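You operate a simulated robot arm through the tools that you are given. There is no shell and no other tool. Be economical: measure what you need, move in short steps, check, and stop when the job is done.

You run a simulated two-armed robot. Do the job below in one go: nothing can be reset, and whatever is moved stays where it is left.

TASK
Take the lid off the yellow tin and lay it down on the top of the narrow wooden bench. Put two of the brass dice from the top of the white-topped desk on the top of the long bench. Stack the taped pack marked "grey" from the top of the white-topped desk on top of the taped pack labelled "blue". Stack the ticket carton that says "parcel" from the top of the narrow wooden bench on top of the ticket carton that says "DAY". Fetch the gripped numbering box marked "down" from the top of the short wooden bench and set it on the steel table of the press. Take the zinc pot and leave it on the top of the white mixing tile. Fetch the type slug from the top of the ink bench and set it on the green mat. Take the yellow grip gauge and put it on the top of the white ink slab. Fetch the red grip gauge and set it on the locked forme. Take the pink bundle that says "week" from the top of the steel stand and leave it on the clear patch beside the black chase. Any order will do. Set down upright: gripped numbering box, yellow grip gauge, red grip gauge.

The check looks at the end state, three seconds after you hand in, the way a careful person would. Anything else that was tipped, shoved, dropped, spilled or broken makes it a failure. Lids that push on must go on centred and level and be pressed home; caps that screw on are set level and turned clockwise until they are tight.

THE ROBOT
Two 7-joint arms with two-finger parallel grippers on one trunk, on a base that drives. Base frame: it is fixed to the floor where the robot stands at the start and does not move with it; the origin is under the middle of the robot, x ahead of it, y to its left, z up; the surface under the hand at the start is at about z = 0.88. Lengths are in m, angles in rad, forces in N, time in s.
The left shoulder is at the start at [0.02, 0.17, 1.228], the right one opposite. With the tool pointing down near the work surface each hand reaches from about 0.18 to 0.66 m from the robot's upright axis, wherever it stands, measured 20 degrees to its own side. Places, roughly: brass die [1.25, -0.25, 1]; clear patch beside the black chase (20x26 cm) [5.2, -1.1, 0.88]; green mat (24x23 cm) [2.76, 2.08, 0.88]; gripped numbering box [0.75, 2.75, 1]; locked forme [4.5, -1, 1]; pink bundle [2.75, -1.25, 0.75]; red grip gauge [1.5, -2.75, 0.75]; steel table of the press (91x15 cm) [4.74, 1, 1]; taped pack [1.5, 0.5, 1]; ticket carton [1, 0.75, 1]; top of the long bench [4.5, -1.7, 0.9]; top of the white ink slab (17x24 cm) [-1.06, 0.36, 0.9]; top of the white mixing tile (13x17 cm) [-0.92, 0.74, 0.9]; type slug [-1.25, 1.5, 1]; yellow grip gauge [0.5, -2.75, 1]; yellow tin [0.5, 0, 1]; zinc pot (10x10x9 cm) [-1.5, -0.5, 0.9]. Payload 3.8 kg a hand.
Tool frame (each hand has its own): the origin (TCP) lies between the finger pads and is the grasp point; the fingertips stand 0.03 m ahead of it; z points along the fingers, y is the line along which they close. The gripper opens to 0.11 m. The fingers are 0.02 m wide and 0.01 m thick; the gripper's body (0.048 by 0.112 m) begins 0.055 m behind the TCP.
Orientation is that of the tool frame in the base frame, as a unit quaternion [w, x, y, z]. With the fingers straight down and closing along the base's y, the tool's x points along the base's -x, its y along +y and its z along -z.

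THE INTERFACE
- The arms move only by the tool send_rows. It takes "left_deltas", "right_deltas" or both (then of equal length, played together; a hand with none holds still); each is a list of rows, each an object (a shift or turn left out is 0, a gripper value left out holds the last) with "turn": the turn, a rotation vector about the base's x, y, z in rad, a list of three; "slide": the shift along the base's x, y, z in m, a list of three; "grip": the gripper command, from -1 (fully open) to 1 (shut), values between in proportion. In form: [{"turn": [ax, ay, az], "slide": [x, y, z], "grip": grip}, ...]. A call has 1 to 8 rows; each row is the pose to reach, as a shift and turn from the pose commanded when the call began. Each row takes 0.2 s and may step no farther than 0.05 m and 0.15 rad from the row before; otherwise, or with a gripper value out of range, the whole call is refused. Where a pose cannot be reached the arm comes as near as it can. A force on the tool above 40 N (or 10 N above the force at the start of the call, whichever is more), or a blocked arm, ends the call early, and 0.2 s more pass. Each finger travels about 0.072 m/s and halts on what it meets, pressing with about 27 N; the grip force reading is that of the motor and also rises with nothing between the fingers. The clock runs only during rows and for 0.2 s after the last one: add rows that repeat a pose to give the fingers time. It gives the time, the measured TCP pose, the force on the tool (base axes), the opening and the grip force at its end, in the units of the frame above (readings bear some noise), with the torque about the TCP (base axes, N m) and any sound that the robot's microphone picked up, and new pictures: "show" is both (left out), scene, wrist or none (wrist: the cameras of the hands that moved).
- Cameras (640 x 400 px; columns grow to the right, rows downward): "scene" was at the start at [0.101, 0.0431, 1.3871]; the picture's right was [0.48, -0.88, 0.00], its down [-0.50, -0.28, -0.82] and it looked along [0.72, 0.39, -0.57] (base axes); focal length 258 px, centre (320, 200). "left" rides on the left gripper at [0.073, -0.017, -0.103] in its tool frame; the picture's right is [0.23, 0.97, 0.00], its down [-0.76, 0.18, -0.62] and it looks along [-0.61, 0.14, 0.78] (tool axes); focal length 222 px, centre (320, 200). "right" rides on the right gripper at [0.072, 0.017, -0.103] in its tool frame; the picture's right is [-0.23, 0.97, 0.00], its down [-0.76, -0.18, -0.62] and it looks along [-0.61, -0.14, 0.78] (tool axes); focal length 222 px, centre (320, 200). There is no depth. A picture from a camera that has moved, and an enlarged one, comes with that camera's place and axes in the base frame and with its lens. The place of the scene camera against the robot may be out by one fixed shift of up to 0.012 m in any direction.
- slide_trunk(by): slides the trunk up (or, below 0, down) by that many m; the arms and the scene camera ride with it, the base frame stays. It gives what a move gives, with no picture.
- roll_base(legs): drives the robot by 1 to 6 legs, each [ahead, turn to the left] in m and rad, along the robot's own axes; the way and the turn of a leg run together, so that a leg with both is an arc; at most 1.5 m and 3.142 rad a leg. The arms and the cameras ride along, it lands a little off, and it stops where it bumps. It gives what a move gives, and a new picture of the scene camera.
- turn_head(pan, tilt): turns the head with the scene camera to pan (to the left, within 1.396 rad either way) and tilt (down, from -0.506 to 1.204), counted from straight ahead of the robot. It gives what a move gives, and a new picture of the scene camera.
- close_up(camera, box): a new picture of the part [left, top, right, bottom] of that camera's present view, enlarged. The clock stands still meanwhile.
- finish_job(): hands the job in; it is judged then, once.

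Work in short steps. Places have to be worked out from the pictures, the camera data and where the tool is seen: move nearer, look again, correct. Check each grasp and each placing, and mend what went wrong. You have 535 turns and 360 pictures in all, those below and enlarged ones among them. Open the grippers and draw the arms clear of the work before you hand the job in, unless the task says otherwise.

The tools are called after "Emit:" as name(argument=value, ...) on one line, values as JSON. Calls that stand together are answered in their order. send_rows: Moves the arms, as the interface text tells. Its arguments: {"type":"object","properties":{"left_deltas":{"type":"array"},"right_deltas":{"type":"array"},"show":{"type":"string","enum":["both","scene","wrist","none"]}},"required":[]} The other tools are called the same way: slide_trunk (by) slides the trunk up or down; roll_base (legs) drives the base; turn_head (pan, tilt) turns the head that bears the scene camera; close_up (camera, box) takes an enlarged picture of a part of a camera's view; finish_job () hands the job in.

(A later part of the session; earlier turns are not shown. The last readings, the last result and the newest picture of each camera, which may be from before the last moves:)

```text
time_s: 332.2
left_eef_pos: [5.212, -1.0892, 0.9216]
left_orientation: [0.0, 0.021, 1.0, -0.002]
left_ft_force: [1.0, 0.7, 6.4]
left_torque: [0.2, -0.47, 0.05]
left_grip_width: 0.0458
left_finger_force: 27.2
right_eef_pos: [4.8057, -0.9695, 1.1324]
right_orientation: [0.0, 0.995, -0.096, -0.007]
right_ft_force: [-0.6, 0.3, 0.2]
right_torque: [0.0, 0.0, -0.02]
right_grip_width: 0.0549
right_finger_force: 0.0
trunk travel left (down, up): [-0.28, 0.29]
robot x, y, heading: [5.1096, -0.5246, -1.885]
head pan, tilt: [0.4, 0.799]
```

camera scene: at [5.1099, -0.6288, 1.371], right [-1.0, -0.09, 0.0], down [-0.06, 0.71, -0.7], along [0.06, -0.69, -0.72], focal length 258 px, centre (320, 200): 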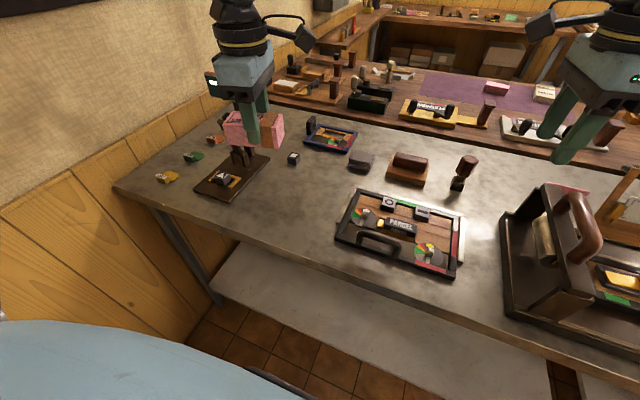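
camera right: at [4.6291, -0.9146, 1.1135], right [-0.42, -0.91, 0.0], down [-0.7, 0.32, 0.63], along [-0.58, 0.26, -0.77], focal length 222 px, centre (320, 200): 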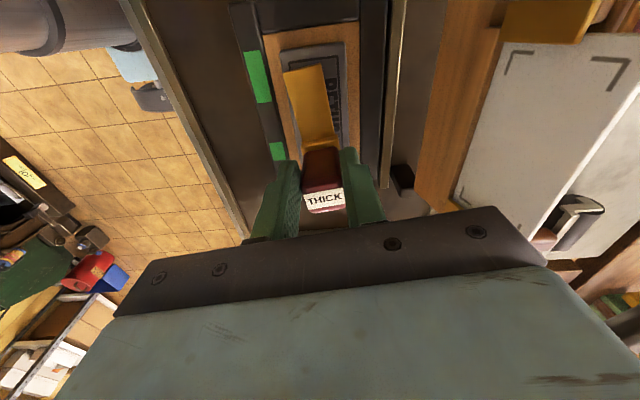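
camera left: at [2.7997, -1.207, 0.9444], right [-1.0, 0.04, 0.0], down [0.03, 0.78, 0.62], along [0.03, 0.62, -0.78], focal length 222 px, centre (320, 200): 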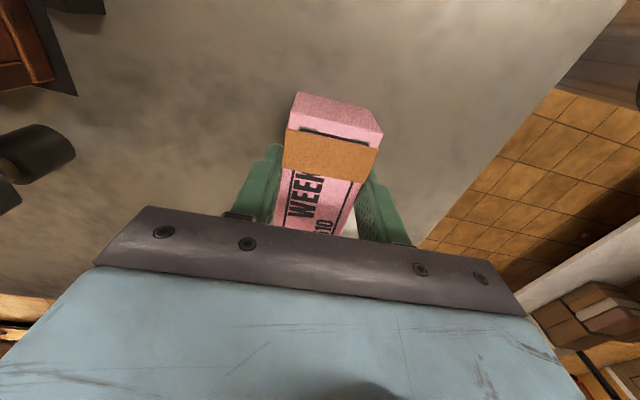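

Contact. I release and lift.

Emit:
send_rows(left_deltas=[{"slide": [0, 0, 0.001], "grip": 0.0}, {"slide": [0, 0, 0.001], "grip": -0.3}, {"slide": [0, 0, 0.001], "grip": -0.3}, {"slide": [0, 0, 0.04]}, {"slide": [0, 0, 0.085]}, {"slide": [0, 0, 0.13]}, {"slide": [0, 0.01, 0.17]}, {"slide": [0.0, 0.02, 0.21]}], show="none")

Emit:
slide_trunk(by=0.045)

Emit:
close_up(camera="scene", box=[200, 100, 400, 260])

```text
time_s: 334.0
left_eef_pos: [5.2118, -1.0686, 1.1316]
left_orientation: [0.0, 0.022, 1.0, -0.002]
left_ft_force: [-0.5, 0.3, 0.3]
left_torque: [0.0, -0.02, 0.01]
left_grip_width: 0.0715
left_finger_force: 0.0
right_eef_pos: [4.806, -0.9686, 1.1316]
right_orientation: [0.0, 0.996, -0.094, -0.006]
right_ft_force: [0.8, 0.4, -0.1]
right_torque: [-0.01, 0.01, 0.03]
right_grip_width: 0.055
right_finger_force: 0.0
trunk travel left (down, up): [-0.28, 0.29]
robot x, y, heading: [5.108, -0.5311, -1.882]
head pan, tilt: [0.4, 0.799]
```

```text
time_s: 334.9
left_eef_pos: [5.2122, -1.0697, 1.176]
left_orientation: [0.0, 0.021, 1.0, -0.002]
left_ft_force: [0.4, -0.8, -0.5]
left_torque: [0.0, 0.0, 0.0]
left_grip_width: 0.0713
left_finger_force: 0.1
right_eef_pos: [4.8044, -0.9698, 1.1765]
right_orientation: [0.0, 0.995, -0.096, -0.007]
right_ft_force: [0.4, 0.2, 0.5]
right_torque: [0.02, -0.01, 0.02]
right_grip_width: 0.0549
right_finger_force: 0.1
trunk travel left (down, up): [-0.325, 0.245]
robot x, y, heading: [5.1054, -0.5306, -1.883]
head pan, tilt: [0.4, 0.799]
```

```text
2.50 times, centred on (300, 180) of scene
camera zoom: at [5.1099, -0.6288, 1.371], right [-1.0, -0.09, 0.0], down [-0.06, 0.71, -0.7], along [0.06, -0.69, -0.72], focal length 644 px, centre (370, 250)
```

zoom: 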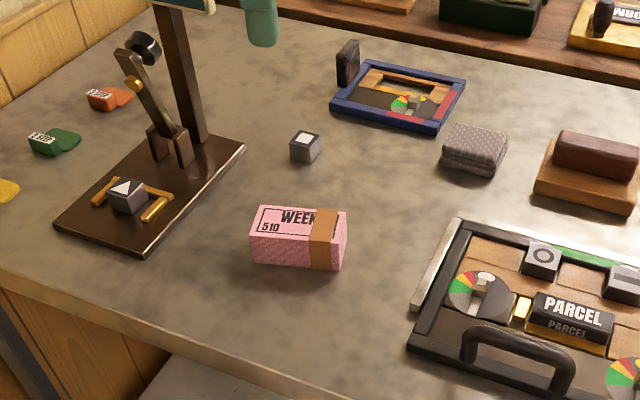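

The bundle lies on the patch. I turn both hands back toward neutral before driving off.

Emit:
send_rows(left_deltas=[{"turn": [0, 0, -0.148], "slide": [-0.005, 0.01, 0]}, {"turn": [0, 0, -0.296], "slide": [-0.01, 0.02, 0]}, {"turn": [0, 0, -0.444], "slide": [-0.015, 0.03, 0]}, {"turn": [0, 0, -0.592], "slide": [-0.02, 0.04, 0]}, {"turn": [0, 0, -0.74], "slide": [-0.02, 0.05, 0]}, {"turn": [0, 0, -0.888], "slide": [-0.02, 0.06, 0.01]}, {"turn": [0, 0, -1.036], "slide": [-0.02, 0.06, 0.02]}, {"turn": [0, 0, -1.184], "slide": [-0.02, 0.06, 0.03]}], right_deltas=[{"turn": [0, 0, 0.148], "slide": [0.005, 0.01, 0]}, {"turn": [0, 0, 0.296], "slide": [0.01, 0.02, 0]}, {"turn": [0, 0, 0.444], "slide": [0.015, 0.03, 0]}, {"turn": [0, 0, 0.592], "slide": [0.02, 0.04, 0]}, {"turn": [0, 0, 0.74], "slide": [0.02, 0.05, 0]}, {"turn": [0, 0, 0.888], "slide": [0.02, 0.06, 0.01]}, {"turn": [0, 0, 1.036], "slide": [0.02, 0.06, 0.02]}, {"turn": [0, 0, 1.184], "slide": [0.02, 0.06, 0.03]}], show="none")

Emit:
send_rows(left_deltas=[{"turn": [0, 0, -0.13]}, {"turn": [0, 0, -0.26]}, {"turn": [0, 0, -0.39]}, {"turn": [0, 0, -0.52]}, {"turn": [0, 0, -0.65], "grip": -1}], right_deltas=[{"turn": [0, 0, 0.05]}, {"turn": [0, 0, 0.1]}, {"turn": [0, 0, 0.15]}, {"turn": [0, 0, 0.2]}, {"turn": [0, 0, 0.26], "grip": -1}], show="none")

Emit:
turn_head(pan=0.0, tilt=0.5)

Emit:
roll_base(legs=[[0, -1.57], [1.4, 0], [1.4, 0]])

```text
time_s: 336.7
left_eef_pos: [5.1921, -1.0083, 1.2069]
left_orientation: [-0.001, 0.577, 0.817, -0.001]
left_ft_force: [-0.7, 0.1, -0.2]
left_torque: [-0.01, 0.02, 0.01]
left_grip_width: 0.0714
left_finger_force: 0.0
right_eef_pos: [4.8264, -0.9096, 1.2069]
right_orientation: [0.003, 0.878, 0.478, -0.006]
right_ft_force: [0.7, 0.5, -0.5]
right_torque: [0.0, 0.0, 0.0]
right_grip_width: 0.0553
right_finger_force: 0.0
trunk travel left (down, up): [-0.325, 0.245]
robot x, y, heading: [5.107, -0.5278, -1.881]
head pan, tilt: [0.4, 0.799]
```

```text
time_s: 337.9
left_eef_pos: [5.1932, -1.0094, 1.2049]
left_orientation: [0.0, 0.807, 0.59, -0.001]
left_ft_force: [-1.0, 0.3, 0.5]
left_torque: [-0.03, 0.05, 0.01]
left_grip_width: 0.1101
left_finger_force: 0.2
right_eef_pos: [4.8259, -0.9097, 1.2063]
right_orientation: [0.004, 0.81, 0.587, -0.006]
right_ft_force: [0.8, 0.3, -0.4]
right_torque: [-0.04, 0.0, 0.03]
right_grip_width: 0.1097
right_finger_force: 0.5
trunk travel left (down, up): [-0.325, 0.245]
robot x, y, heading: [5.1071, -0.5322, -1.887]
head pan, tilt: [0.4, 0.799]
```

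```text
time_s: 338.7
left_eef_pos: [5.1934, -1.0102, 1.2057]
left_orientation: [0.0, 0.807, 0.591, -0.001]
left_ft_force: [-0.1, -0.3, 0.1]
left_torque: [0.01, 0.01, 0.02]
left_grip_width: 0.11
left_finger_force: 0.1
right_eef_pos: [4.824, -0.9091, 1.2078]
right_orientation: [0.004, 0.81, 0.587, -0.005]
right_ft_force: [0.0, 0.2, -1.1]
right_torque: [0.03, -0.02, -0.01]
right_grip_width: 0.11
right_finger_force: 0.0
trunk travel left (down, up): [-0.325, 0.245]
robot x, y, heading: [5.1084, -0.5325, -1.883]
head pan, tilt: [0.0, 0.499]
camera scene: at [5.0751, -0.635, 1.3969], right [-0.95, 0.31, 0.0], down [0.15, 0.46, -0.88], along [-0.27, -0.84, -0.48], focal length 258 px, centre (320, 200)
```

scene: 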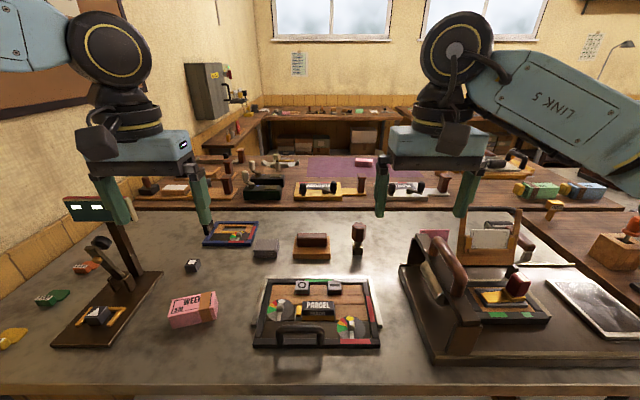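

```text
time_s: 356.1
left_eef_pos: [1.9507, 0.2039, 1.2059]
left_orientation: [-0.001, 0.99, -0.141, 0.0]
left_ft_force: [-0.9, -0.2, 0.2]
left_torque: [-0.04, -0.01, 0.03]
left_grip_width: 0.1099
left_finger_force: 0.0
right_eef_pos: [2.0427, 0.5713, 1.2058]
right_orientation: [0.0, 0.989, -0.148, -0.005]
right_ft_force: [-1.0, 0.1, 0.1]
right_torque: [0.0, 0.04, 0.02]
right_grip_width: 0.11
right_finger_force: 0.0
trunk travel left (down, up): [-0.325, 0.245]
robot x, y, heading: [2.4288, 0.3004, 2.851]
head pan, tilt: [0.0, 0.499]
camera scene: at [2.3246, 0.332, 1.397], right [0.29, 0.96, 0.0], down [0.46, -0.14, -0.88], along [-0.84, 0.25, -0.48], focal length 258 px, centre (320, 200)
```

scene: 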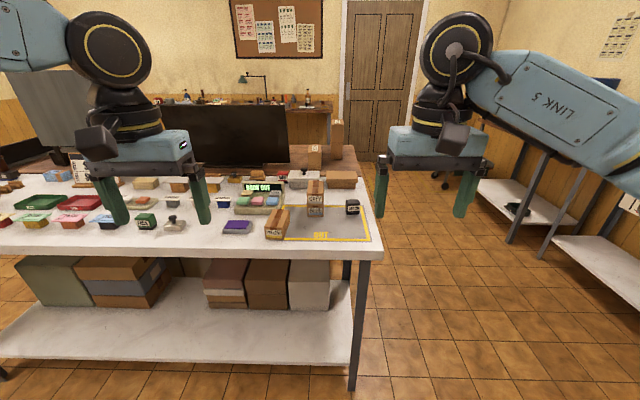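

Next the yellow grip gauge, which the earlier view places at about (0.45, −2.76) on the dark wall bench. I drive there.

Emit:
roll_base(legs=[[0, 1.578], [1.2, 0], [0.52, 0], [0, -0.893], [1.3, 0], [0, 0.847]])

Emit:
turn_head(pan=0.0, tilt=0.6)

```text
time_s: 379.3
left_eef_pos: [0.8226, -2.3311, 1.2063]
left_orientation: [-0.001, 0.813, 0.582, -0.001]
left_ft_force: [0.4, -0.6, -0.2]
left_torque: [0.02, 0.0, 0.0]
left_grip_width: 0.1099
left_finger_force: 0.1
right_eef_pos: [0.4582, -2.2219, 1.2075]
right_orientation: [0.005, 0.817, 0.576, -0.006]
right_ft_force: [0.5, -0.4, -0.3]
right_torque: [-0.01, 0.02, 0.04]
right_grip_width: 0.11
right_finger_force: 0.1
trunk travel left (down, up): [-0.325, 0.245]
robot x, y, heading: [0.7484, -1.848, -1.908]
head pan, tilt: [0.0, 0.499]
camera scene: at [0.7145, -1.9548, 1.397], right [-0.94, 0.33, 0.0], down [0.16, 0.45, -0.88], along [-0.29, -0.83, -0.48], focal length 258 px, centre (320, 200)
```

scene: 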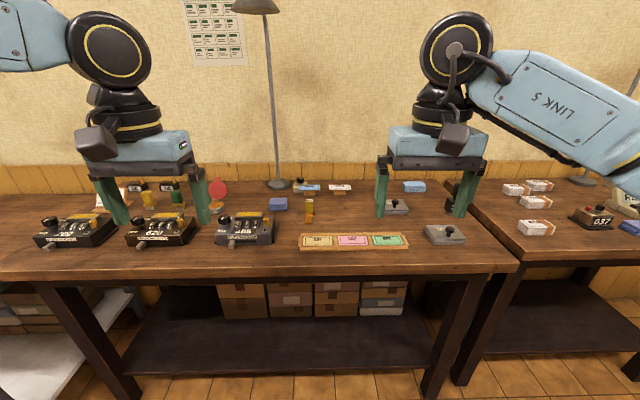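

```text
time_s: 380.0
left_eef_pos: [0.8222, -2.3324, 1.2059]
left_orientation: [0.0, 0.814, 0.582, 0.0]
left_ft_force: [0.2, 0.6, 0.4]
left_torque: [0.05, -0.03, 0.01]
left_grip_width: 0.1099
left_finger_force: 0.0
right_eef_pos: [0.4576, -2.222, 1.2061]
right_orientation: [0.004, 0.817, 0.577, -0.006]
right_ft_force: [-0.6, 0.6, 0.5]
right_torque: [-0.04, 0.03, -0.02]
right_grip_width: 0.11
right_finger_force: 0.0
trunk travel left (down, up): [-0.325, 0.245]
robot x, y, heading: [0.7442, -1.8452, -1.906]
head pan, tilt: [0.0, 0.6]
camera scene: at [0.715, -1.9522, 1.3879], right [-0.94, 0.33, 0.0], down [0.19, 0.53, -0.83], along [-0.27, -0.78, -0.56], focal length 258 px, centre (320, 200)
```

scene: 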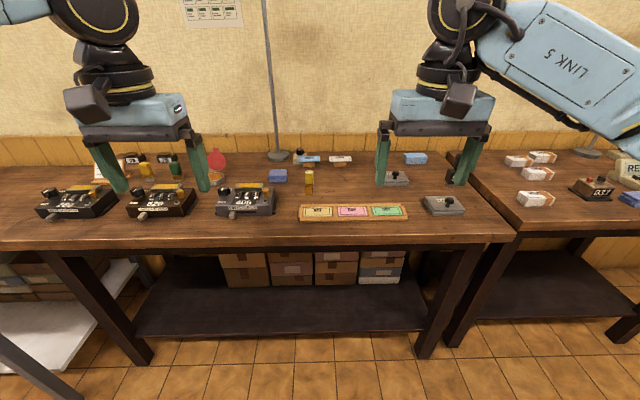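

The yellow gauge stands between the "405" machine and the price strip, ≈(0.50, −2.70). I close in and zoom.

Emit:
roll_base(legs=[[0.33, 0], [0, 0.15]])

Emit:
turn_head(pan=0.0, tilt=0.8)

Emit:
close_up(camera="scene", box=[250, 100, 410, 200])

```text
time_s: 382.8
left_eef_pos: [0.7858, -2.6278, 1.2053]
left_orientation: [-0.001, 0.767, 0.641, -0.002]
left_ft_force: [0.7, 0.3, 0.6]
left_torque: [0.04, 0.07, 0.0]
left_grip_width: 0.1101
left_finger_force: 0.0
right_eef_pos: [0.4087, -2.575, 1.2075]
right_orientation: [0.004, 0.771, 0.637, -0.006]
right_ft_force: [-0.3, -0.1, -0.3]
right_torque: [-0.02, 0.01, 0.01]
right_grip_width: 0.11
right_finger_force: 0.0
trunk travel left (down, up): [-0.325, 0.245]
robot x, y, heading: [0.6391, -2.1598, -1.758]
head pan, tilt: [0.0, 0.6]
camera scene: at [0.6224, -2.2693, 1.3879], right [-0.98, 0.18, 0.0], down [0.1, 0.56, -0.83], along [-0.15, -0.81, -0.56], focal length 258 px, centre (320, 200)
```

scene: 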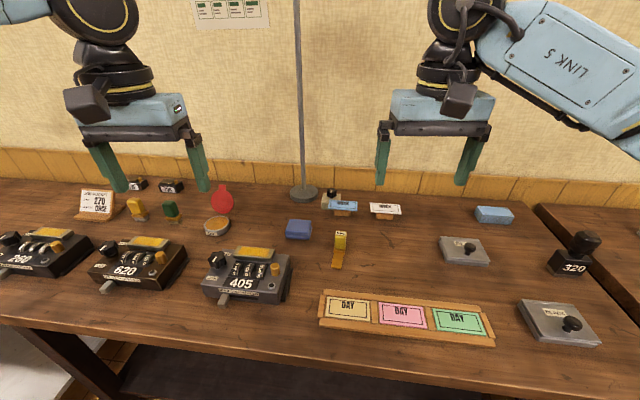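

```text
time_s: 383.6
left_eef_pos: [0.7857, -2.6282, 1.2048]
left_orientation: [0.0, 0.767, 0.641, 0.0]
left_ft_force: [0.5, -0.3, 0.4]
left_torque: [0.01, 0.01, 0.0]
left_grip_width: 0.11
left_finger_force: 0.0
right_eef_pos: [0.4076, -2.5752, 1.2066]
right_orientation: [0.004, 0.77, 0.637, -0.006]
right_ft_force: [0.3, -0.4, -0.1]
right_torque: [-0.01, 0.0, -0.01]
right_grip_width: 0.1098
right_finger_force: 0.1
trunk travel left (down, up): [-0.325, 0.245]
robot x, y, heading: [0.6351, -2.1619, -1.755]
head pan, tilt: [0.0, 0.799]
camera scene: at [0.6231, -2.2617, 1.3711], right [-0.98, 0.18, 0.0], down [0.13, 0.7, -0.7], along [-0.13, -0.69, -0.72], focal length 258 px, centre (320, 200)
```

scene: 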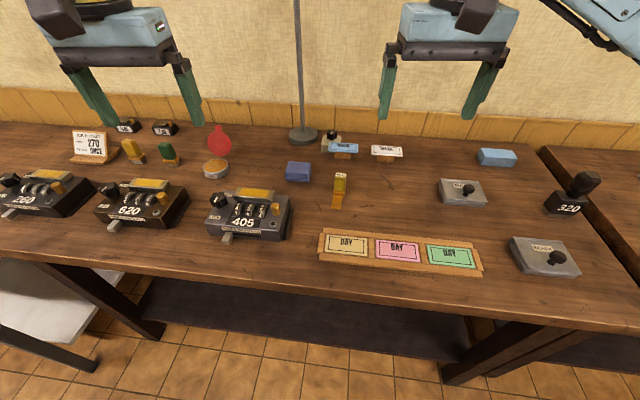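

```text
4.00 times, centred on (330, 150) of scene
camera zoom: at [0.6231, -2.2617, 1.3711], right [-0.98, 0.18, 0.0], down [0.13, 0.7, -0.7], along [-0.13, -0.69, -0.72], focal length 1031 px, centre (280, 400)
```

zoom: 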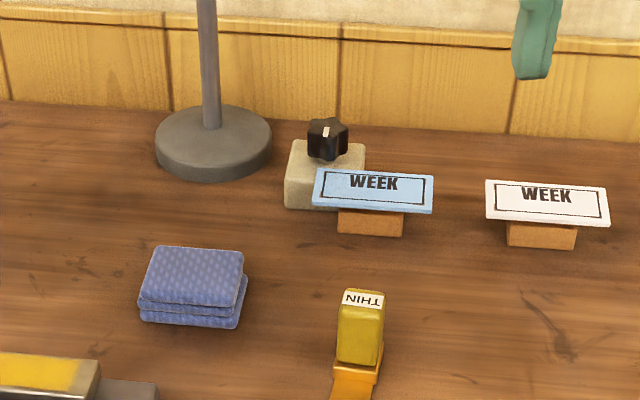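

The yellow gauge's grip is ≈(0.476, −2.752). I bring the right hand over it, squared to its foot.

Emit:
send_rows(right_deltas=[{"turn": [0, 0, -0.04], "slide": [0.015, -0.04, -0.02], "grip": -0.2}, {"turn": [0, 0, -0.08], "slide": [0.03, -0.08, -0.04]}, {"turn": [0, 0, -0.12], "slide": [0.045, -0.12, -0.06]}, {"turn": [0, 0, -0.15], "slide": [0.06, -0.155, -0.08]}, {"turn": [0, 0, -0.15], "slide": [0.068, -0.177, -0.11]}, {"turn": [0, 0, -0.15], "slide": [0.068, -0.177, -0.14]}], show="wrist")

```text
time_s: 385.0
left_eef_pos: [0.7843, -2.6279, 1.2053]
left_orientation: [-0.001, 0.767, 0.642, -0.001]
left_ft_force: [0.1, -0.5, 0.8]
left_torque: [-0.04, -0.02, 0.0]
left_grip_width: 0.1102
left_finger_force: 0.0
right_eef_pos: [0.4767, -2.7527, 1.0664]
right_orientation: [0.004, 0.817, 0.577, -0.006]
right_ft_force: [-0.1, 0.0, -0.3]
right_torque: [0.02, 0.01, 0.0]
right_grip_width: 0.0662
right_finger_force: 0.0
trunk travel left (down, up): [-0.325, 0.245]
robot x, y, heading: [0.6384, -2.1655, -1.757]
head pan, tilt: [0.0, 0.799]
camera right: at [0.5174, -2.6882, 1.1702], right [0.84, -0.54, 0.0], down [-0.42, -0.65, 0.63], along [-0.34, -0.54, -0.77], focal length 222 px, centre (320, 200)
```

right: 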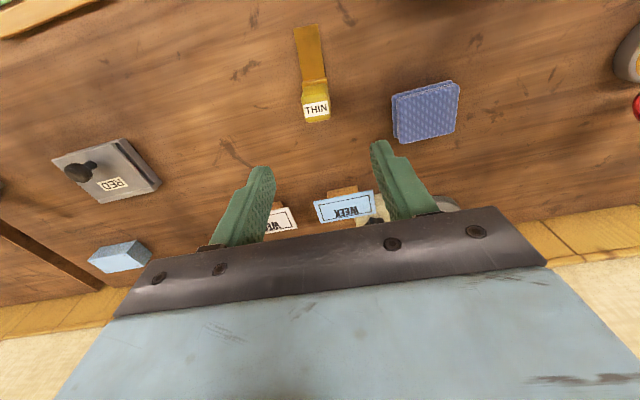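

Triangulation: grip top at (0.477, −2.747, 0.945). I descend to z 0.94 and close.

Emit:
send_rows(right_deltas=[{"slide": [0, 0.005, -0.045]}, {"slide": [0, 0.005, -0.09]}, {"slide": [0, 0.005, -0.12]}, {"slide": [0, 0.005, -0.127]}, {"slide": [0, 0.005, -0.127], "grip": 0.4}, {"slide": [0, 0.005, -0.127], "grip": 1}, {"slide": [0, 0.005, -0.127], "grip": 1}], show="wrist")

```text
time_s: 386.6
left_eef_pos: [0.7849, -2.6281, 1.2049]
left_orientation: [-0.001, 0.768, 0.641, -0.001]
left_ft_force: [0.3, 0.8, 0.4]
left_torque: [0.0, 0.04, 0.06]
left_grip_width: 0.11
left_finger_force: 0.0
right_eef_pos: [0.4764, -2.7466, 0.9397]
right_orientation: [0.004, 0.817, 0.577, -0.005]
right_ft_force: [0.1, 0.0, 0.9]
right_torque: [-0.02, 0.01, 0.02]
right_grip_width: 0.0273
right_finger_force: 26.7
trunk travel left (down, up): [-0.325, 0.245]
robot x, y, heading: [0.6398, -2.1641, -1.759]
head pan, tilt: [0.0, 0.799]
camera right: at [0.5178, -2.6833, 1.0422], right [0.84, -0.54, 0.0], down [-0.42, -0.65, 0.63], along [-0.34, -0.53, -0.77], focal length 222 px, centre (320, 200)
```

right: 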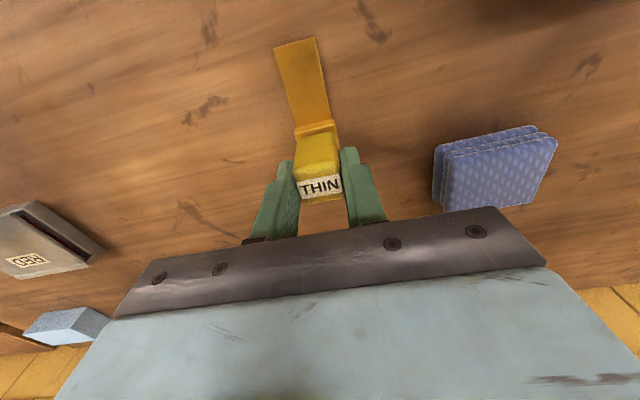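

Yellow gauge held. I lift, tuck it in, back away, and turn toward the ink area behind the starting place.

Emit:
send_rows(right_deltas=[{"slide": [0, 0, 0.03]}, {"slide": [0, 0, 0.08]}, {"slide": [0, 0, 0.13]}, {"slide": [0, 0.0, 0.18]}, {"slide": [0, 0.03, 0.22]}, {"slide": [0, 0.07, 0.25]}, {"slide": [0, 0.11, 0.26]}, {"slide": [0, 0.15, 0.26]}], show="none")

Emit:
roll_base(legs=[[-0.35, 0], [0, -2.107]])

Emit:
turn_head(pan=0.0, tilt=0.35)

```text
time_s: 388.4
left_eef_pos: [0.7856, -2.6271, 1.2051]
left_orientation: [0.0, 0.767, 0.642, 0.0]
left_ft_force: [1.2, 0.1, 0.5]
left_torque: [0.0, 0.02, -0.05]
left_grip_width: 0.1103
left_finger_force: 0.0
right_eef_pos: [0.4761, -2.5954, 1.1986]
right_orientation: [0.003, 0.816, 0.577, -0.006]
right_ft_force: [0.0, 0.1, -0.9]
right_torque: [0.02, 0.03, -0.02]
right_grip_width: 0.0274
right_finger_force: 27.5
trunk travel left (down, up): [-0.325, 0.245]
robot x, y, heading: [0.6386, -2.1634, -1.755]
head pan, tilt: [0.0, 0.799]
```

```text
time_s: 395.7
left_eef_pos: [0.2298, -1.6976, 1.2049]
left_orientation: [-0.001, 0.934, -0.357, 0.0]
left_ft_force: [-0.6, -0.4, 0.1]
left_torque: [0.0, -0.01, 0.01]
left_grip_width: 0.1102
left_finger_force: 0.0
right_eef_pos: [0.4193, -1.4519, 1.1986]
right_orientation: [-0.003, 0.903, -0.43, -0.006]
right_ft_force: [0.5, 0.7, -0.2]
right_torque: [0.02, -0.03, 0.0]
right_grip_width: 0.0274
right_finger_force: 26.9
trunk travel left (down, up): [-0.325, 0.245]
robot x, y, heading: [0.702, -1.8134, 2.402]
head pan, tilt: [0.0, 0.799]
camera scene: at [0.6312, -1.7481, 1.371], right [0.67, 0.74, 0.0], down [0.53, -0.48, -0.7], along [-0.52, 0.47, -0.72], focal length 258 px, centre (320, 200)
```

scene: 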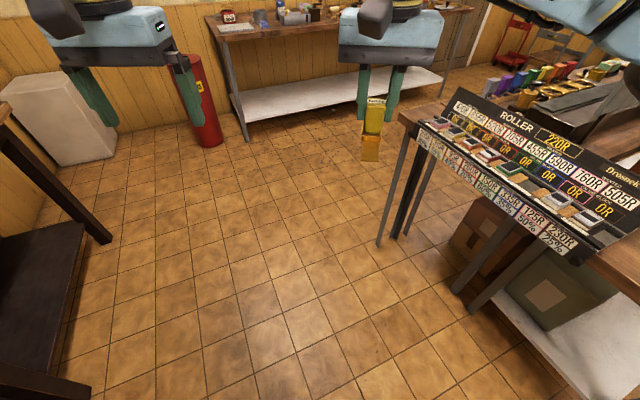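

```text
time_s: 396.6
left_eef_pos: [0.23, -1.6976, 1.2054]
left_orientation: [0.0, 0.934, -0.357, 0.0]
left_ft_force: [-0.1, 0.1, 0.4]
left_torque: [0.01, 0.02, 0.01]
left_grip_width: 0.1102
left_finger_force: 0.1
right_eef_pos: [0.4182, -1.4504, 1.1986]
right_orientation: [-0.002, 0.903, -0.431, -0.005]
right_ft_force: [0.3, -0.9, -0.3]
right_torque: [0.01, -0.02, 0.02]
right_grip_width: 0.0272
right_finger_force: 26.9
trunk travel left (down, up): [-0.325, 0.245]
robot x, y, heading: [0.7055, -1.8147, 2.411]
head pan, tilt: [0.0, 0.351]
camera scene: at [0.6219, -1.7397, 1.4106], right [0.67, 0.74, 0.0], down [0.26, -0.23, -0.94], along [-0.7, 0.63, -0.34], focal length 258 px, centre (320, 200)
```

scene: 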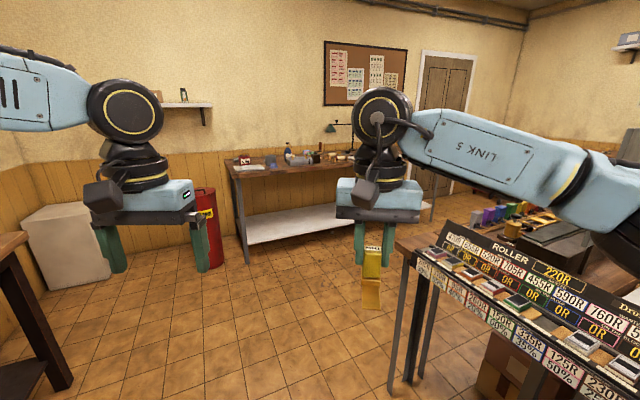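

The ink bench runs along the far wall. I drive via (−0.6,−1.3) to stand in front of the white slab at about (−0.61, 0.07).

Emit:
roll_base(legs=[[0, 0.355], [1.4, 0], [0, -1.195], [1.37, 0], [0, 1.23]])

Emit:
turn_head(pan=0.0, tilt=0.6)

```text
time_s: 417.2
left_eef_pos: [-1.0693, -0.0029, 1.2047]
left_orientation: [0.0, 0.986, -0.17, 0.0]
left_ft_force: [0.3, -0.2, -0.4]
left_torque: [-0.04, -0.02, 0.03]
left_grip_width: 0.1099
left_finger_force: 0.0
right_eef_pos: [-0.9887, 0.2971, 1.1993]
right_orientation: [-0.001, 0.968, -0.249, -0.007]
right_ft_force: [-0.1, -0.4, -1.3]
right_torque: [0.03, -0.01, 0.0]
right_grip_width: 0.027
right_finger_force: 26.9
trunk travel left (down, up): [-0.325, 0.245]
robot x, y, heading: [-0.5876, 0.0651, 2.794]
head pan, tilt: [0.0, 0.351]
camera scene: at [-0.6908, 0.1064, 1.4107], right [0.34, 0.94, 0.0], down [0.32, -0.12, -0.94], along [-0.88, 0.32, -0.34], focal length 258 px, centre (320, 200)
```

scene: 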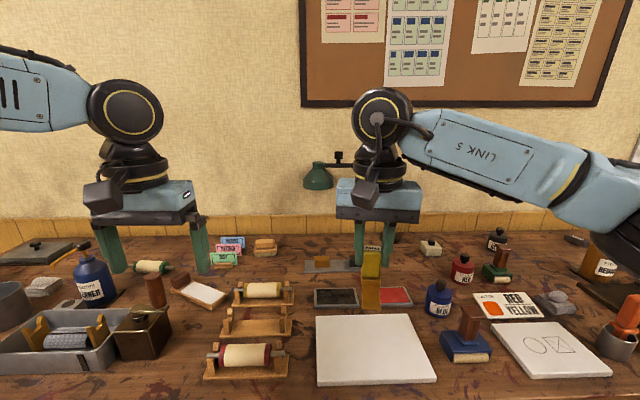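

```text
time_s: 417.9
left_eef_pos: [-1.0691, -0.0021, 1.2054]
left_orientation: [-0.001, 0.985, -0.17, 0.0]
left_ft_force: [-0.3, 0.0, -0.3]
left_torque: [0.0, -0.01, -0.02]
left_grip_width: 0.1101
left_finger_force: 0.0
right_eef_pos: [-0.988, 0.2979, 1.1995]
right_orientation: [-0.001, 0.969, -0.248, -0.005]
right_ft_force: [0.2, 0.1, -1.1]
right_torque: [-0.02, 0.02, -0.01]
right_grip_width: 0.0275
right_finger_force: 27.1
trunk travel left (down, up): [-0.325, 0.245]
robot x, y, heading: [-0.5892, 0.0662, 2.795]
head pan, tilt: [0.0, 0.6]
camera scene: at [-0.6863, 0.1051, 1.388], right [0.34, 0.94, 0.0], down [0.53, -0.19, -0.83], along [-0.78, 0.28, -0.56], focal length 258 px, centre (320, 200)
```

scene: 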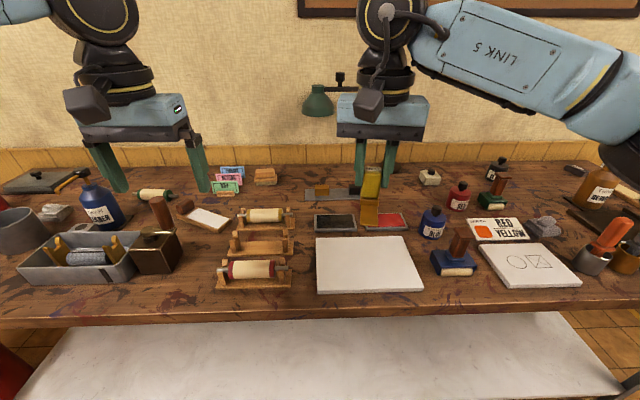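

The white ink slab is right ahead, centred at (−1.055, 0.36). I carry the yellow gauge over it and lower.

Emit:
send_rows(right_deltas=[{"slide": [-0.03, 0.025, 0]}, {"slide": [-0.06, 0.05, 0]}, {"slide": [-0.09, 0.074, -0.01]}, {"slide": [-0.09, 0.074, -0.05]}, {"slide": [-0.09, 0.074, -0.1]}, {"slide": [-0.09, 0.074, -0.15]}, {"slide": [-0.09, 0.074, -0.19]}, {"slide": [-0.09, 0.074, -0.215]}], show="none")

Emit:
close_up(camera="scene", box=[290, 160, 450, 310])

```text
time_s: 419.7
left_eef_pos: [-1.0693, -0.0029, 1.2042]
left_orientation: [-0.001, 0.985, -0.17, 0.0]
left_ft_force: [0.2, 0.1, -0.1]
left_torque: [0.02, -0.03, -0.02]
left_grip_width: 0.1099
left_finger_force: 0.1
right_eef_pos: [-1.0786, 0.3722, 0.9832]
right_orientation: [-0.002, 0.969, -0.248, -0.008]
right_ft_force: [-0.4, -1.0, -0.7]
right_torque: [-0.05, 0.0, 0.01]
right_grip_width: 0.0275
right_finger_force: 27.0
trunk travel left (down, up): [-0.325, 0.245]
robot x, y, heading: [-0.5843, 0.0666, 2.794]
head pan, tilt: [0.0, 0.6]
```

```text
2.67 times, centred on (370, 235) of scene
camera zoom: at [-0.6864, 0.1052, 1.3879], right [0.34, 0.94, 0.0], down [0.53, -0.19, -0.82], along [-0.78, 0.28, -0.57], focal length 687 px, centre (187, 107)
```

zoom: 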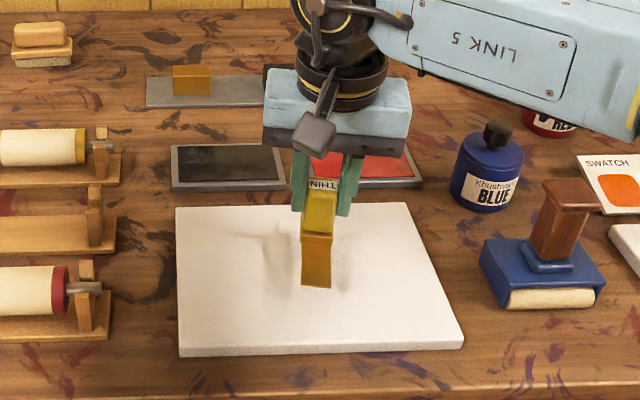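

Above the slab's middle. I lower in small steps to contact.

Emit:
send_rows(right_deltas=[{"slide": [0, 0, -0.012]}, {"slide": [0, 0, -0.02]}, {"slide": [0, 0, -0.025]}, {"slide": [0, 0, -0.03]}, {"slide": [0, 0, -0.034]}], show="none")

```text
time_s: 420.9
left_eef_pos: [-1.0673, -0.002, 1.2065]
left_orientation: [-0.001, 0.986, -0.169, -0.001]
left_ft_force: [-0.9, 0.4, -0.4]
left_torque: [0.01, -0.01, 0.02]
left_grip_width: 0.1101
left_finger_force: 0.1
right_eef_pos: [-1.0789, 0.3721, 0.9545]
right_orientation: [-0.001, 0.969, -0.248, -0.009]
right_ft_force: [1.2, 3.0, 25.9]
right_torque: [-0.01, -0.36, 0.01]
right_grip_width: 0.0277
right_finger_force: 27.0
trunk travel left (down, up): [-0.325, 0.245]
robot x, y, heading: [-0.5839, 0.0713, 2.796]
head pan, tilt: [0.0, 0.6]
```

Contact. I ease up, release and lift.

Emit:
send_rows(right_deltas=[{"slide": [0, 0, 0.004]}, {"slide": [0, 0, 0.004], "grip": 0.3}, {"slide": [0, 0, 0.004], "grip": 0.0}, {"slide": [0, 0, 0.004], "grip": 0.0}, {"slide": [0, 0, 0.045]}, {"slide": [0, 0, 0.09]}, {"slide": [0, 0, 0.14]}, {"slide": [0, 0, 0.19]}], show="scene")

Emit:
close_up(camera="scene", box=[0, 160, 160, 310])

```text
time_s: 422.7
left_eef_pos: [-1.0685, -0.0016, 1.2058]
left_orientation: [0.0, 0.986, -0.169, 0.0]
left_ft_force: [-0.6, -0.4, 0.3]
left_torque: [0.01, 0.0, -0.02]
left_grip_width: 0.1098
left_finger_force: 0.0
right_eef_pos: [-1.0773, 0.3726, 1.141]
right_orientation: [-0.001, 0.969, -0.248, -0.006]
right_ft_force: [0.6, 0.2, 0.8]
right_torque: [0.0, -0.01, 0.01]
right_grip_width: 0.0549
right_finger_force: 0.1
trunk travel left (down, up): [-0.325, 0.245]
robot x, y, heading: [-0.586, 0.0665, 2.794]
head pan, tilt: [0.0, 0.6]
camera scene: at [-0.6859, 0.1046, 1.388], right [0.34, 0.94, 0.0], down [0.53, -0.19, -0.83], along [-0.78, 0.28, -0.56], focal length 258 px, centre (320, 200)
```

scene: 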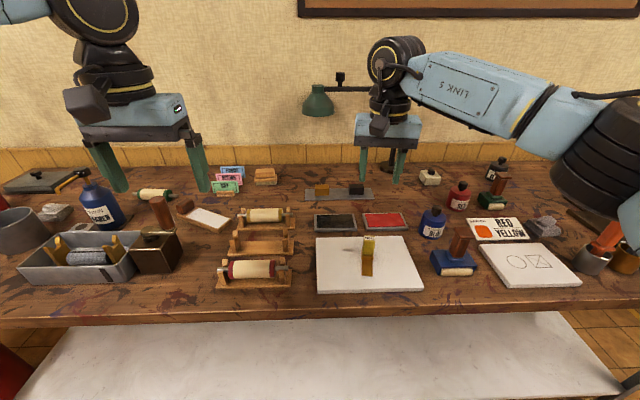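

```text
2.67 times, centred on (80, 235) of scene
camera zoom: at [-0.6859, 0.1046, 1.388], right [0.34, 0.94, 0.0], down [0.53, -0.19, -0.83], along [-0.78, 0.28, -0.56], focal length 687 px, centre (960, 107)
```

zoom: 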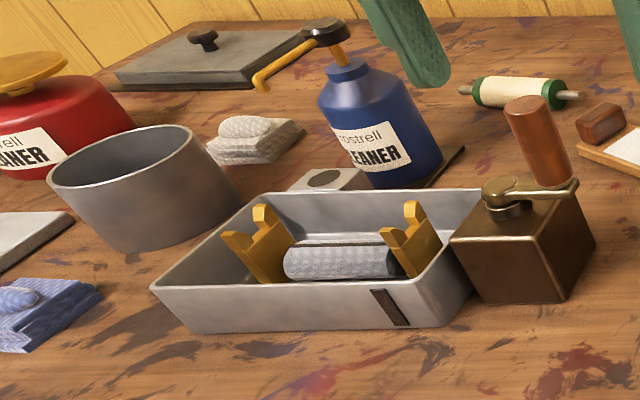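

The yellow gauge stands on the slab. The zinc pot is at about (−1.46, −0.51); I raise the right hand and drive along to face it.

Emit:
send_rows(right_deltas=[{"slide": [0.03, -0.02, 0.03], "grip": -1}, {"slide": [0.06, -0.04, 0.06]}, {"slide": [0.09, -0.06, 0.08]}], show="none")

Emit:
roll_base(legs=[[0, 1.464], [0.943, 0], [0, -1.464]])

Emit:
turn_head(pan=0.0, tilt=0.8)

```text
time_s: 423.5
left_eef_pos: [-1.0682, -0.0022, 1.205]
left_orientation: [-0.001, 0.986, -0.169, 0.0]
left_ft_force: [0.5, 0.3, -0.1]
left_torque: [0.02, 0.0, 0.0]
left_grip_width: 0.1102
left_finger_force: 0.1
right_eef_pos: [-0.9872, 0.3107, 1.2209]
right_orientation: [-0.002, 0.968, -0.249, -0.007]
right_ft_force: [0.9, 0.2, 0.2]
right_torque: [0.04, 0.02, -0.02]
right_grip_width: 0.1099
right_finger_force: 0.1
trunk travel left (down, up): [-0.325, 0.245]
robot x, y, heading: [-0.5867, 0.0676, 2.798]
head pan, tilt: [0.0, 0.6]
```

```text
time_s: 435.7
left_eef_pos: [-1.4712, -0.8666, 1.205]
left_orientation: [-0.001, 0.987, -0.161, 0.0]
left_ft_force: [-0.5, 0.0, 1.3]
left_torque: [0.0, -0.03, -0.04]
left_grip_width: 0.1098
left_finger_force: 0.0
right_eef_pos: [-1.3959, -0.5515, 1.2192]
right_orientation: [-0.001, 0.971, -0.239, -0.007]
right_ft_force: [-0.5, -0.2, 0.1]
right_torque: [0.03, -0.01, 0.01]
right_grip_width: 0.1098
right_finger_force: 0.0
trunk travel left (down, up): [-0.325, 0.245]
robot x, y, heading: [-0.9888, -0.7881, 2.814]
head pan, tilt: [0.0, 0.6]
camera scene: at [-1.089, -0.7533, 1.3879], right [0.32, 0.95, 0.0], down [0.53, -0.18, -0.83], along [-0.78, 0.27, -0.56], focal length 258 px, centre (320, 200)
```

scene: 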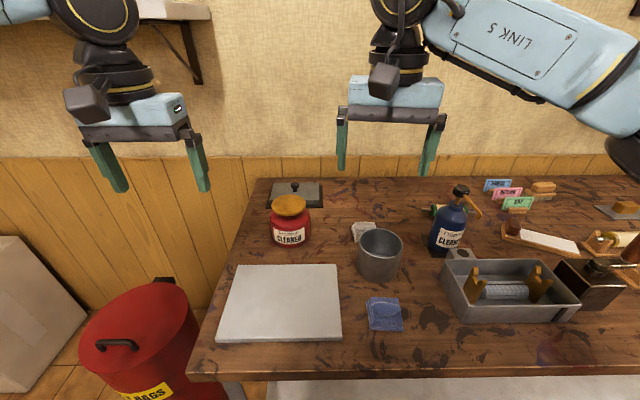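

```text
time_s: 436.4
left_eef_pos: [-1.471, -0.8681, 1.2046]
left_orientation: [-0.001, 0.987, -0.162, 0.0]
left_ft_force: [-0.1, -0.1, -0.1]
left_torque: [0.02, 0.02, 0.01]
left_grip_width: 0.1097
left_finger_force: 0.1
right_eef_pos: [-1.395, -0.5519, 1.2193]
right_orientation: [-0.002, 0.971, -0.239, -0.007]
right_ft_force: [-0.9, -0.3, -0.1]
right_torque: [-0.01, 0.02, -0.01]
right_grip_width: 0.1099
right_finger_force: 0.0
trunk travel left (down, up): [-0.325, 0.245]
robot x, y, heading: [-0.9914, -0.789, 2.813]
head pan, tilt: [0.0, 0.799]
camera scene: at [-1.0817, -0.756, 1.3711], right [0.32, 0.95, 0.0], down [0.68, -0.23, -0.7], along [-0.66, 0.22, -0.72], focal length 258 px, centre (320, 200)
```

scene: 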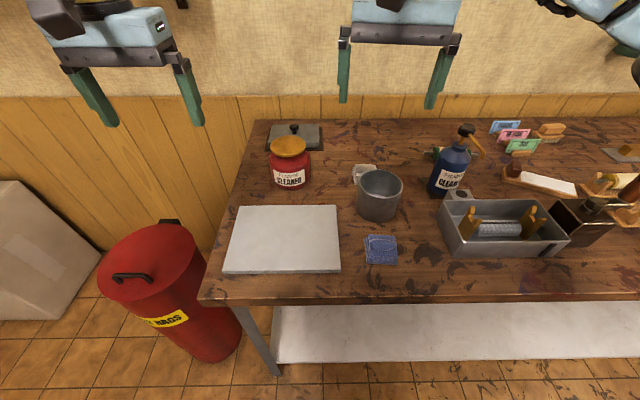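

The pot is ≈(−1.458, −0.470), 10 cm wide. I will grip its left wall, one finger inside. I bring the right hand above that wall.

Emit:
send_rows(right_deltas=[{"turn": [0, 0, 0.05], "slide": [-0.026, 0.012, -0.04], "grip": -0.2}, {"turn": [0, 0, 0.1], "slide": [-0.052, 0.024, -0.08]}, {"turn": [0, 0, 0.155], "slide": [-0.0785, 0.0365, -0.12]}, {"turn": [0, 0, 0.155], "slide": [-0.0785, 0.0365, -0.14]}], show="wrist")

Emit:
close_up(camera="scene", box=[300, 110, 480, 250])

```text
time_s: 437.4
left_eef_pos: [-1.4695, -0.8673, 1.205]
left_orientation: [-0.001, 0.987, -0.161, 0.0]
left_ft_force: [0.3, -0.1, -0.3]
left_torque: [-0.01, 0.02, 0.01]
left_grip_width: 0.1102
left_finger_force: 0.1
right_eef_pos: [-1.4728, -0.5138, 1.08]
right_orientation: [-0.001, 0.987, -0.163, -0.007]
right_ft_force: [0.3, -0.5, -0.2]
right_torque: [0.0, 0.02, -0.02]
right_grip_width: 0.0661
right_finger_force: 0.0
trunk travel left (down, up): [-0.325, 0.245]
robot x, y, heading: [-0.9877, -0.7897, 2.813]
head pan, tilt: [0.0, 0.799]
camera right: at [-1.4086, -0.5551, 1.1822], right [-0.53, -0.85, 0.0], down [-0.66, 0.41, 0.63], along [-0.54, 0.33, -0.77], focal length 222 px, centre (320, 200)
```

right: 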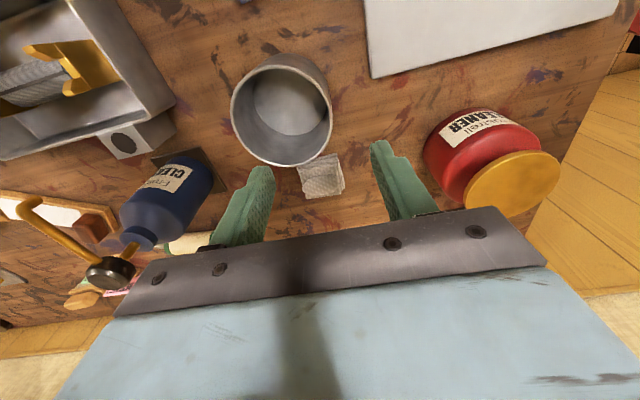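

```text
2.86 times, centred on (390, 180) of scene
camera zoom: at [-1.0813, -0.7559, 1.3711], right [0.32, 0.95, 0.0], down [0.68, -0.23, -0.7], along [-0.66, 0.22, -0.72], focal length 736 px, centre (120, 257)
```

zoom: 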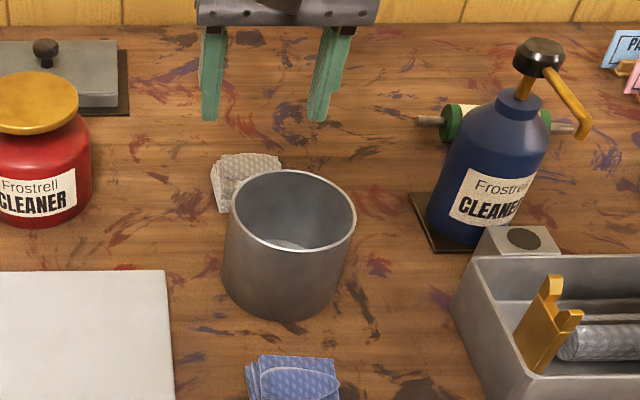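

Pot centre ≈(−1.447, −0.489); its left wall ≈(−1.465, −0.533). I correct and descend to straddle the wall.

Emit:
send_rows(right_deltas=[{"slide": [0.007, -0.019, -0.03]}, {"slide": [0.007, -0.019, -0.07]}], show="wrist")

Emit:
close_up(camera="scene", box=[300, 110, 480, 250])

```text
time_s: 438.0
left_eef_pos: [-1.4693, -0.8671, 1.205]
left_orientation: [0.0, 0.987, -0.16, 0.001]
left_ft_force: [0.3, 1.2, 0.2]
left_torque: [-0.04, 0.01, 0.03]
left_grip_width: 0.1102
left_finger_force: 0.1
right_eef_pos: [-1.467, -0.535, 1.0095]
right_orientation: [-0.001, 0.987, -0.163, -0.005]
right_ft_force: [-0.6, 0.6, -0.5]
right_torque: [-0.01, 0.0, 0.0]
right_grip_width: 0.0658
right_finger_force: 0.1
trunk travel left (down, up): [-0.325, 0.245]
robot x, y, heading: [-0.9896, -0.7866, 2.813]
head pan, tilt: [0.0, 0.799]
camera right: at [-1.4027, -0.5747, 1.1122], right [-0.53, -0.85, 0.0], down [-0.66, 0.41, 0.63], along [-0.54, 0.33, -0.77], focal length 222 px, centre (320, 200)
```

right: 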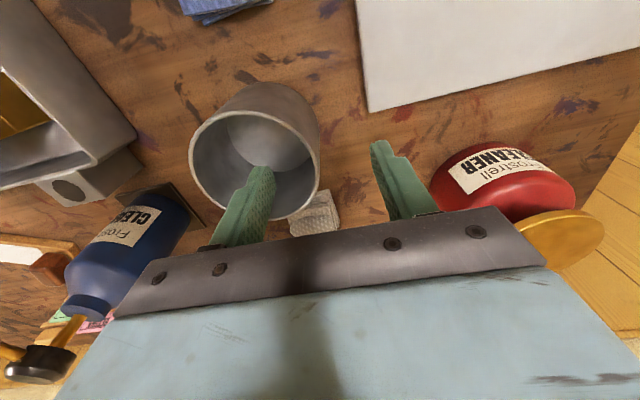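

```text
2.86 times, centred on (390, 180) of scene
camera zoom: at [-1.0821, -0.7555, 1.371], right [0.32, 0.95, 0.0], down [0.68, -0.23, -0.7], along [-0.66, 0.22, -0.72], focal length 736 px, centre (120, 257)
```

zoom: 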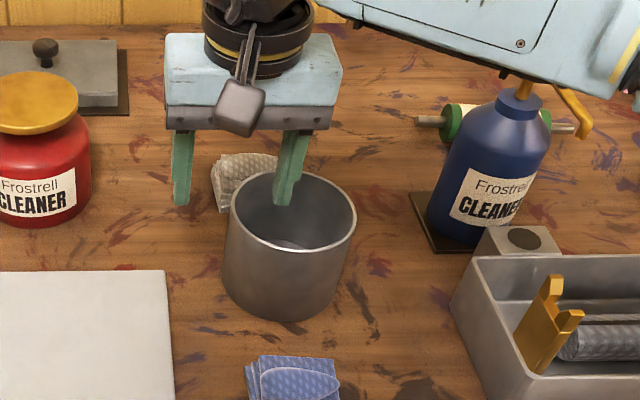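

Straddling well; I move 9 mm toward me, descend 5.5 cm and close on the wall.

Emit:
send_rows(right_deltas=[{"slide": [0.008, -0.004, 0]}, {"slide": [0.008, -0.004, -0.025]}, {"slide": [0.008, -0.004, -0.05]}, {"slide": [0.008, -0.004, -0.058]}, {"slide": [0.008, -0.004, -0.058], "grip": 0.4}, {"slide": [0.008, -0.004, -0.058], "grip": 1}, {"slide": [0.008, -0.004, -0.058], "grip": 1}], show="wrist")

Emit:
close_up(camera="scene", box=[300, 110, 480, 250])

```text
time_s: 439.6
left_eef_pos: [-1.4697, -0.8673, 1.205]
left_orientation: [0.0, 0.987, -0.161, 0.001]
left_ft_force: [0.3, -0.5, -0.3]
left_torque: [-0.02, -0.01, 0.05]
left_grip_width: 0.1099
left_finger_force: 0.1
right_eef_pos: [-1.4595, -0.5386, 0.9523]
right_orientation: [-0.001, 0.987, -0.163, -0.006]
right_ft_force: [-0.2, 0.7, 0.0]
right_torque: [-0.02, 0.07, 0.03]
right_grip_width: 0.0026
right_finger_force: 27.4
trunk travel left (down, up): [-0.325, 0.245]
robot x, y, heading: [-0.9893, -0.787, 2.811]
head pan, tilt: [0.0, 0.799]
camera right: at [-1.3946, -0.5782, 1.0548], right [-0.53, -0.85, 0.0], down [-0.66, 0.41, 0.63], along [-0.54, 0.33, -0.77], focal length 222 px, centre (320, 200)
```

right: 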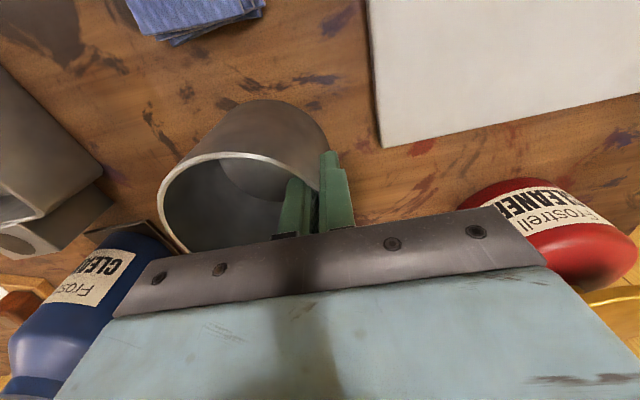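

```text
2.86 times, centred on (390, 180) of scene
camera zoom: at [-1.0818, -0.7559, 1.371], right [0.32, 0.95, 0.0], down [0.68, -0.23, -0.7], along [-0.66, 0.22, -0.72], focal length 736 px, centre (120, 257)
```

zoom: 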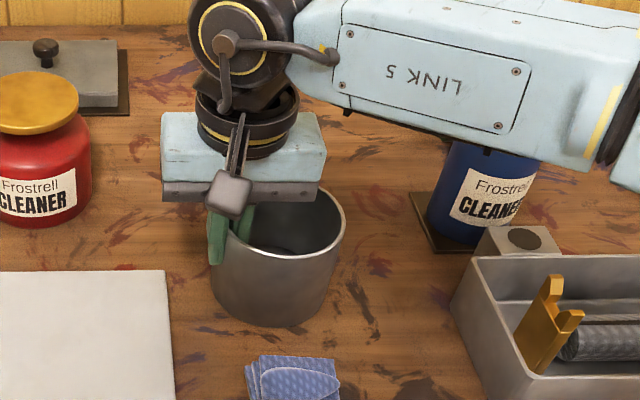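

The wall is gripped. I lift and check that the pot hangs level.

Emit:
send_rows(right_deltas=[{"slide": [0, 0, 0.01]}, {"slide": [0, 0, 0.03]}, {"slide": [0, 0, 0.07]}, {"slide": [0, 0, 0.11]}, {"slide": [0, 0, 0.15]}], show="none")

Emit:
close_up(camera="scene", box=[300, 60, 480, 200])

```text
time_s: 440.8
left_eef_pos: [-1.4697, -0.8672, 1.2056]
left_orientation: [-0.002, 0.987, -0.161, 0.0]
left_ft_force: [0.0, 0.3, -0.5]
left_torque: [0.03, 0.01, -0.02]
left_grip_width: 0.1097
left_finger_force: 0.1
right_eef_pos: [-1.4589, -0.5394, 1.1025]
right_orientation: [-0.001, 0.987, -0.163, -0.006]
right_ft_force: [-0.7, 0.0, -2.1]
right_torque: [-0.18, 0.04, 0.0]
right_grip_width: 0.0026
right_finger_force: 26.9
trunk travel left (down, up): [-0.325, 0.245]
robot x, y, heading: [-0.9918, -0.7895, 2.812]
head pan, tilt: [0.0, 0.799]
```

```text
2.86 times, centred on (390, 130) of scene
camera zoom: at [-1.0816, -0.7563, 1.3711], right [0.32, 0.95, 0.0], down [0.68, -0.23, -0.7], along [-0.66, 0.22, -0.72], focal length 736 px, centre (120, 400)
```

zoom: 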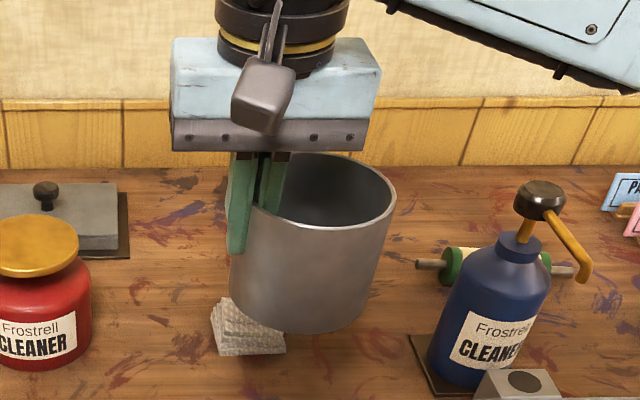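

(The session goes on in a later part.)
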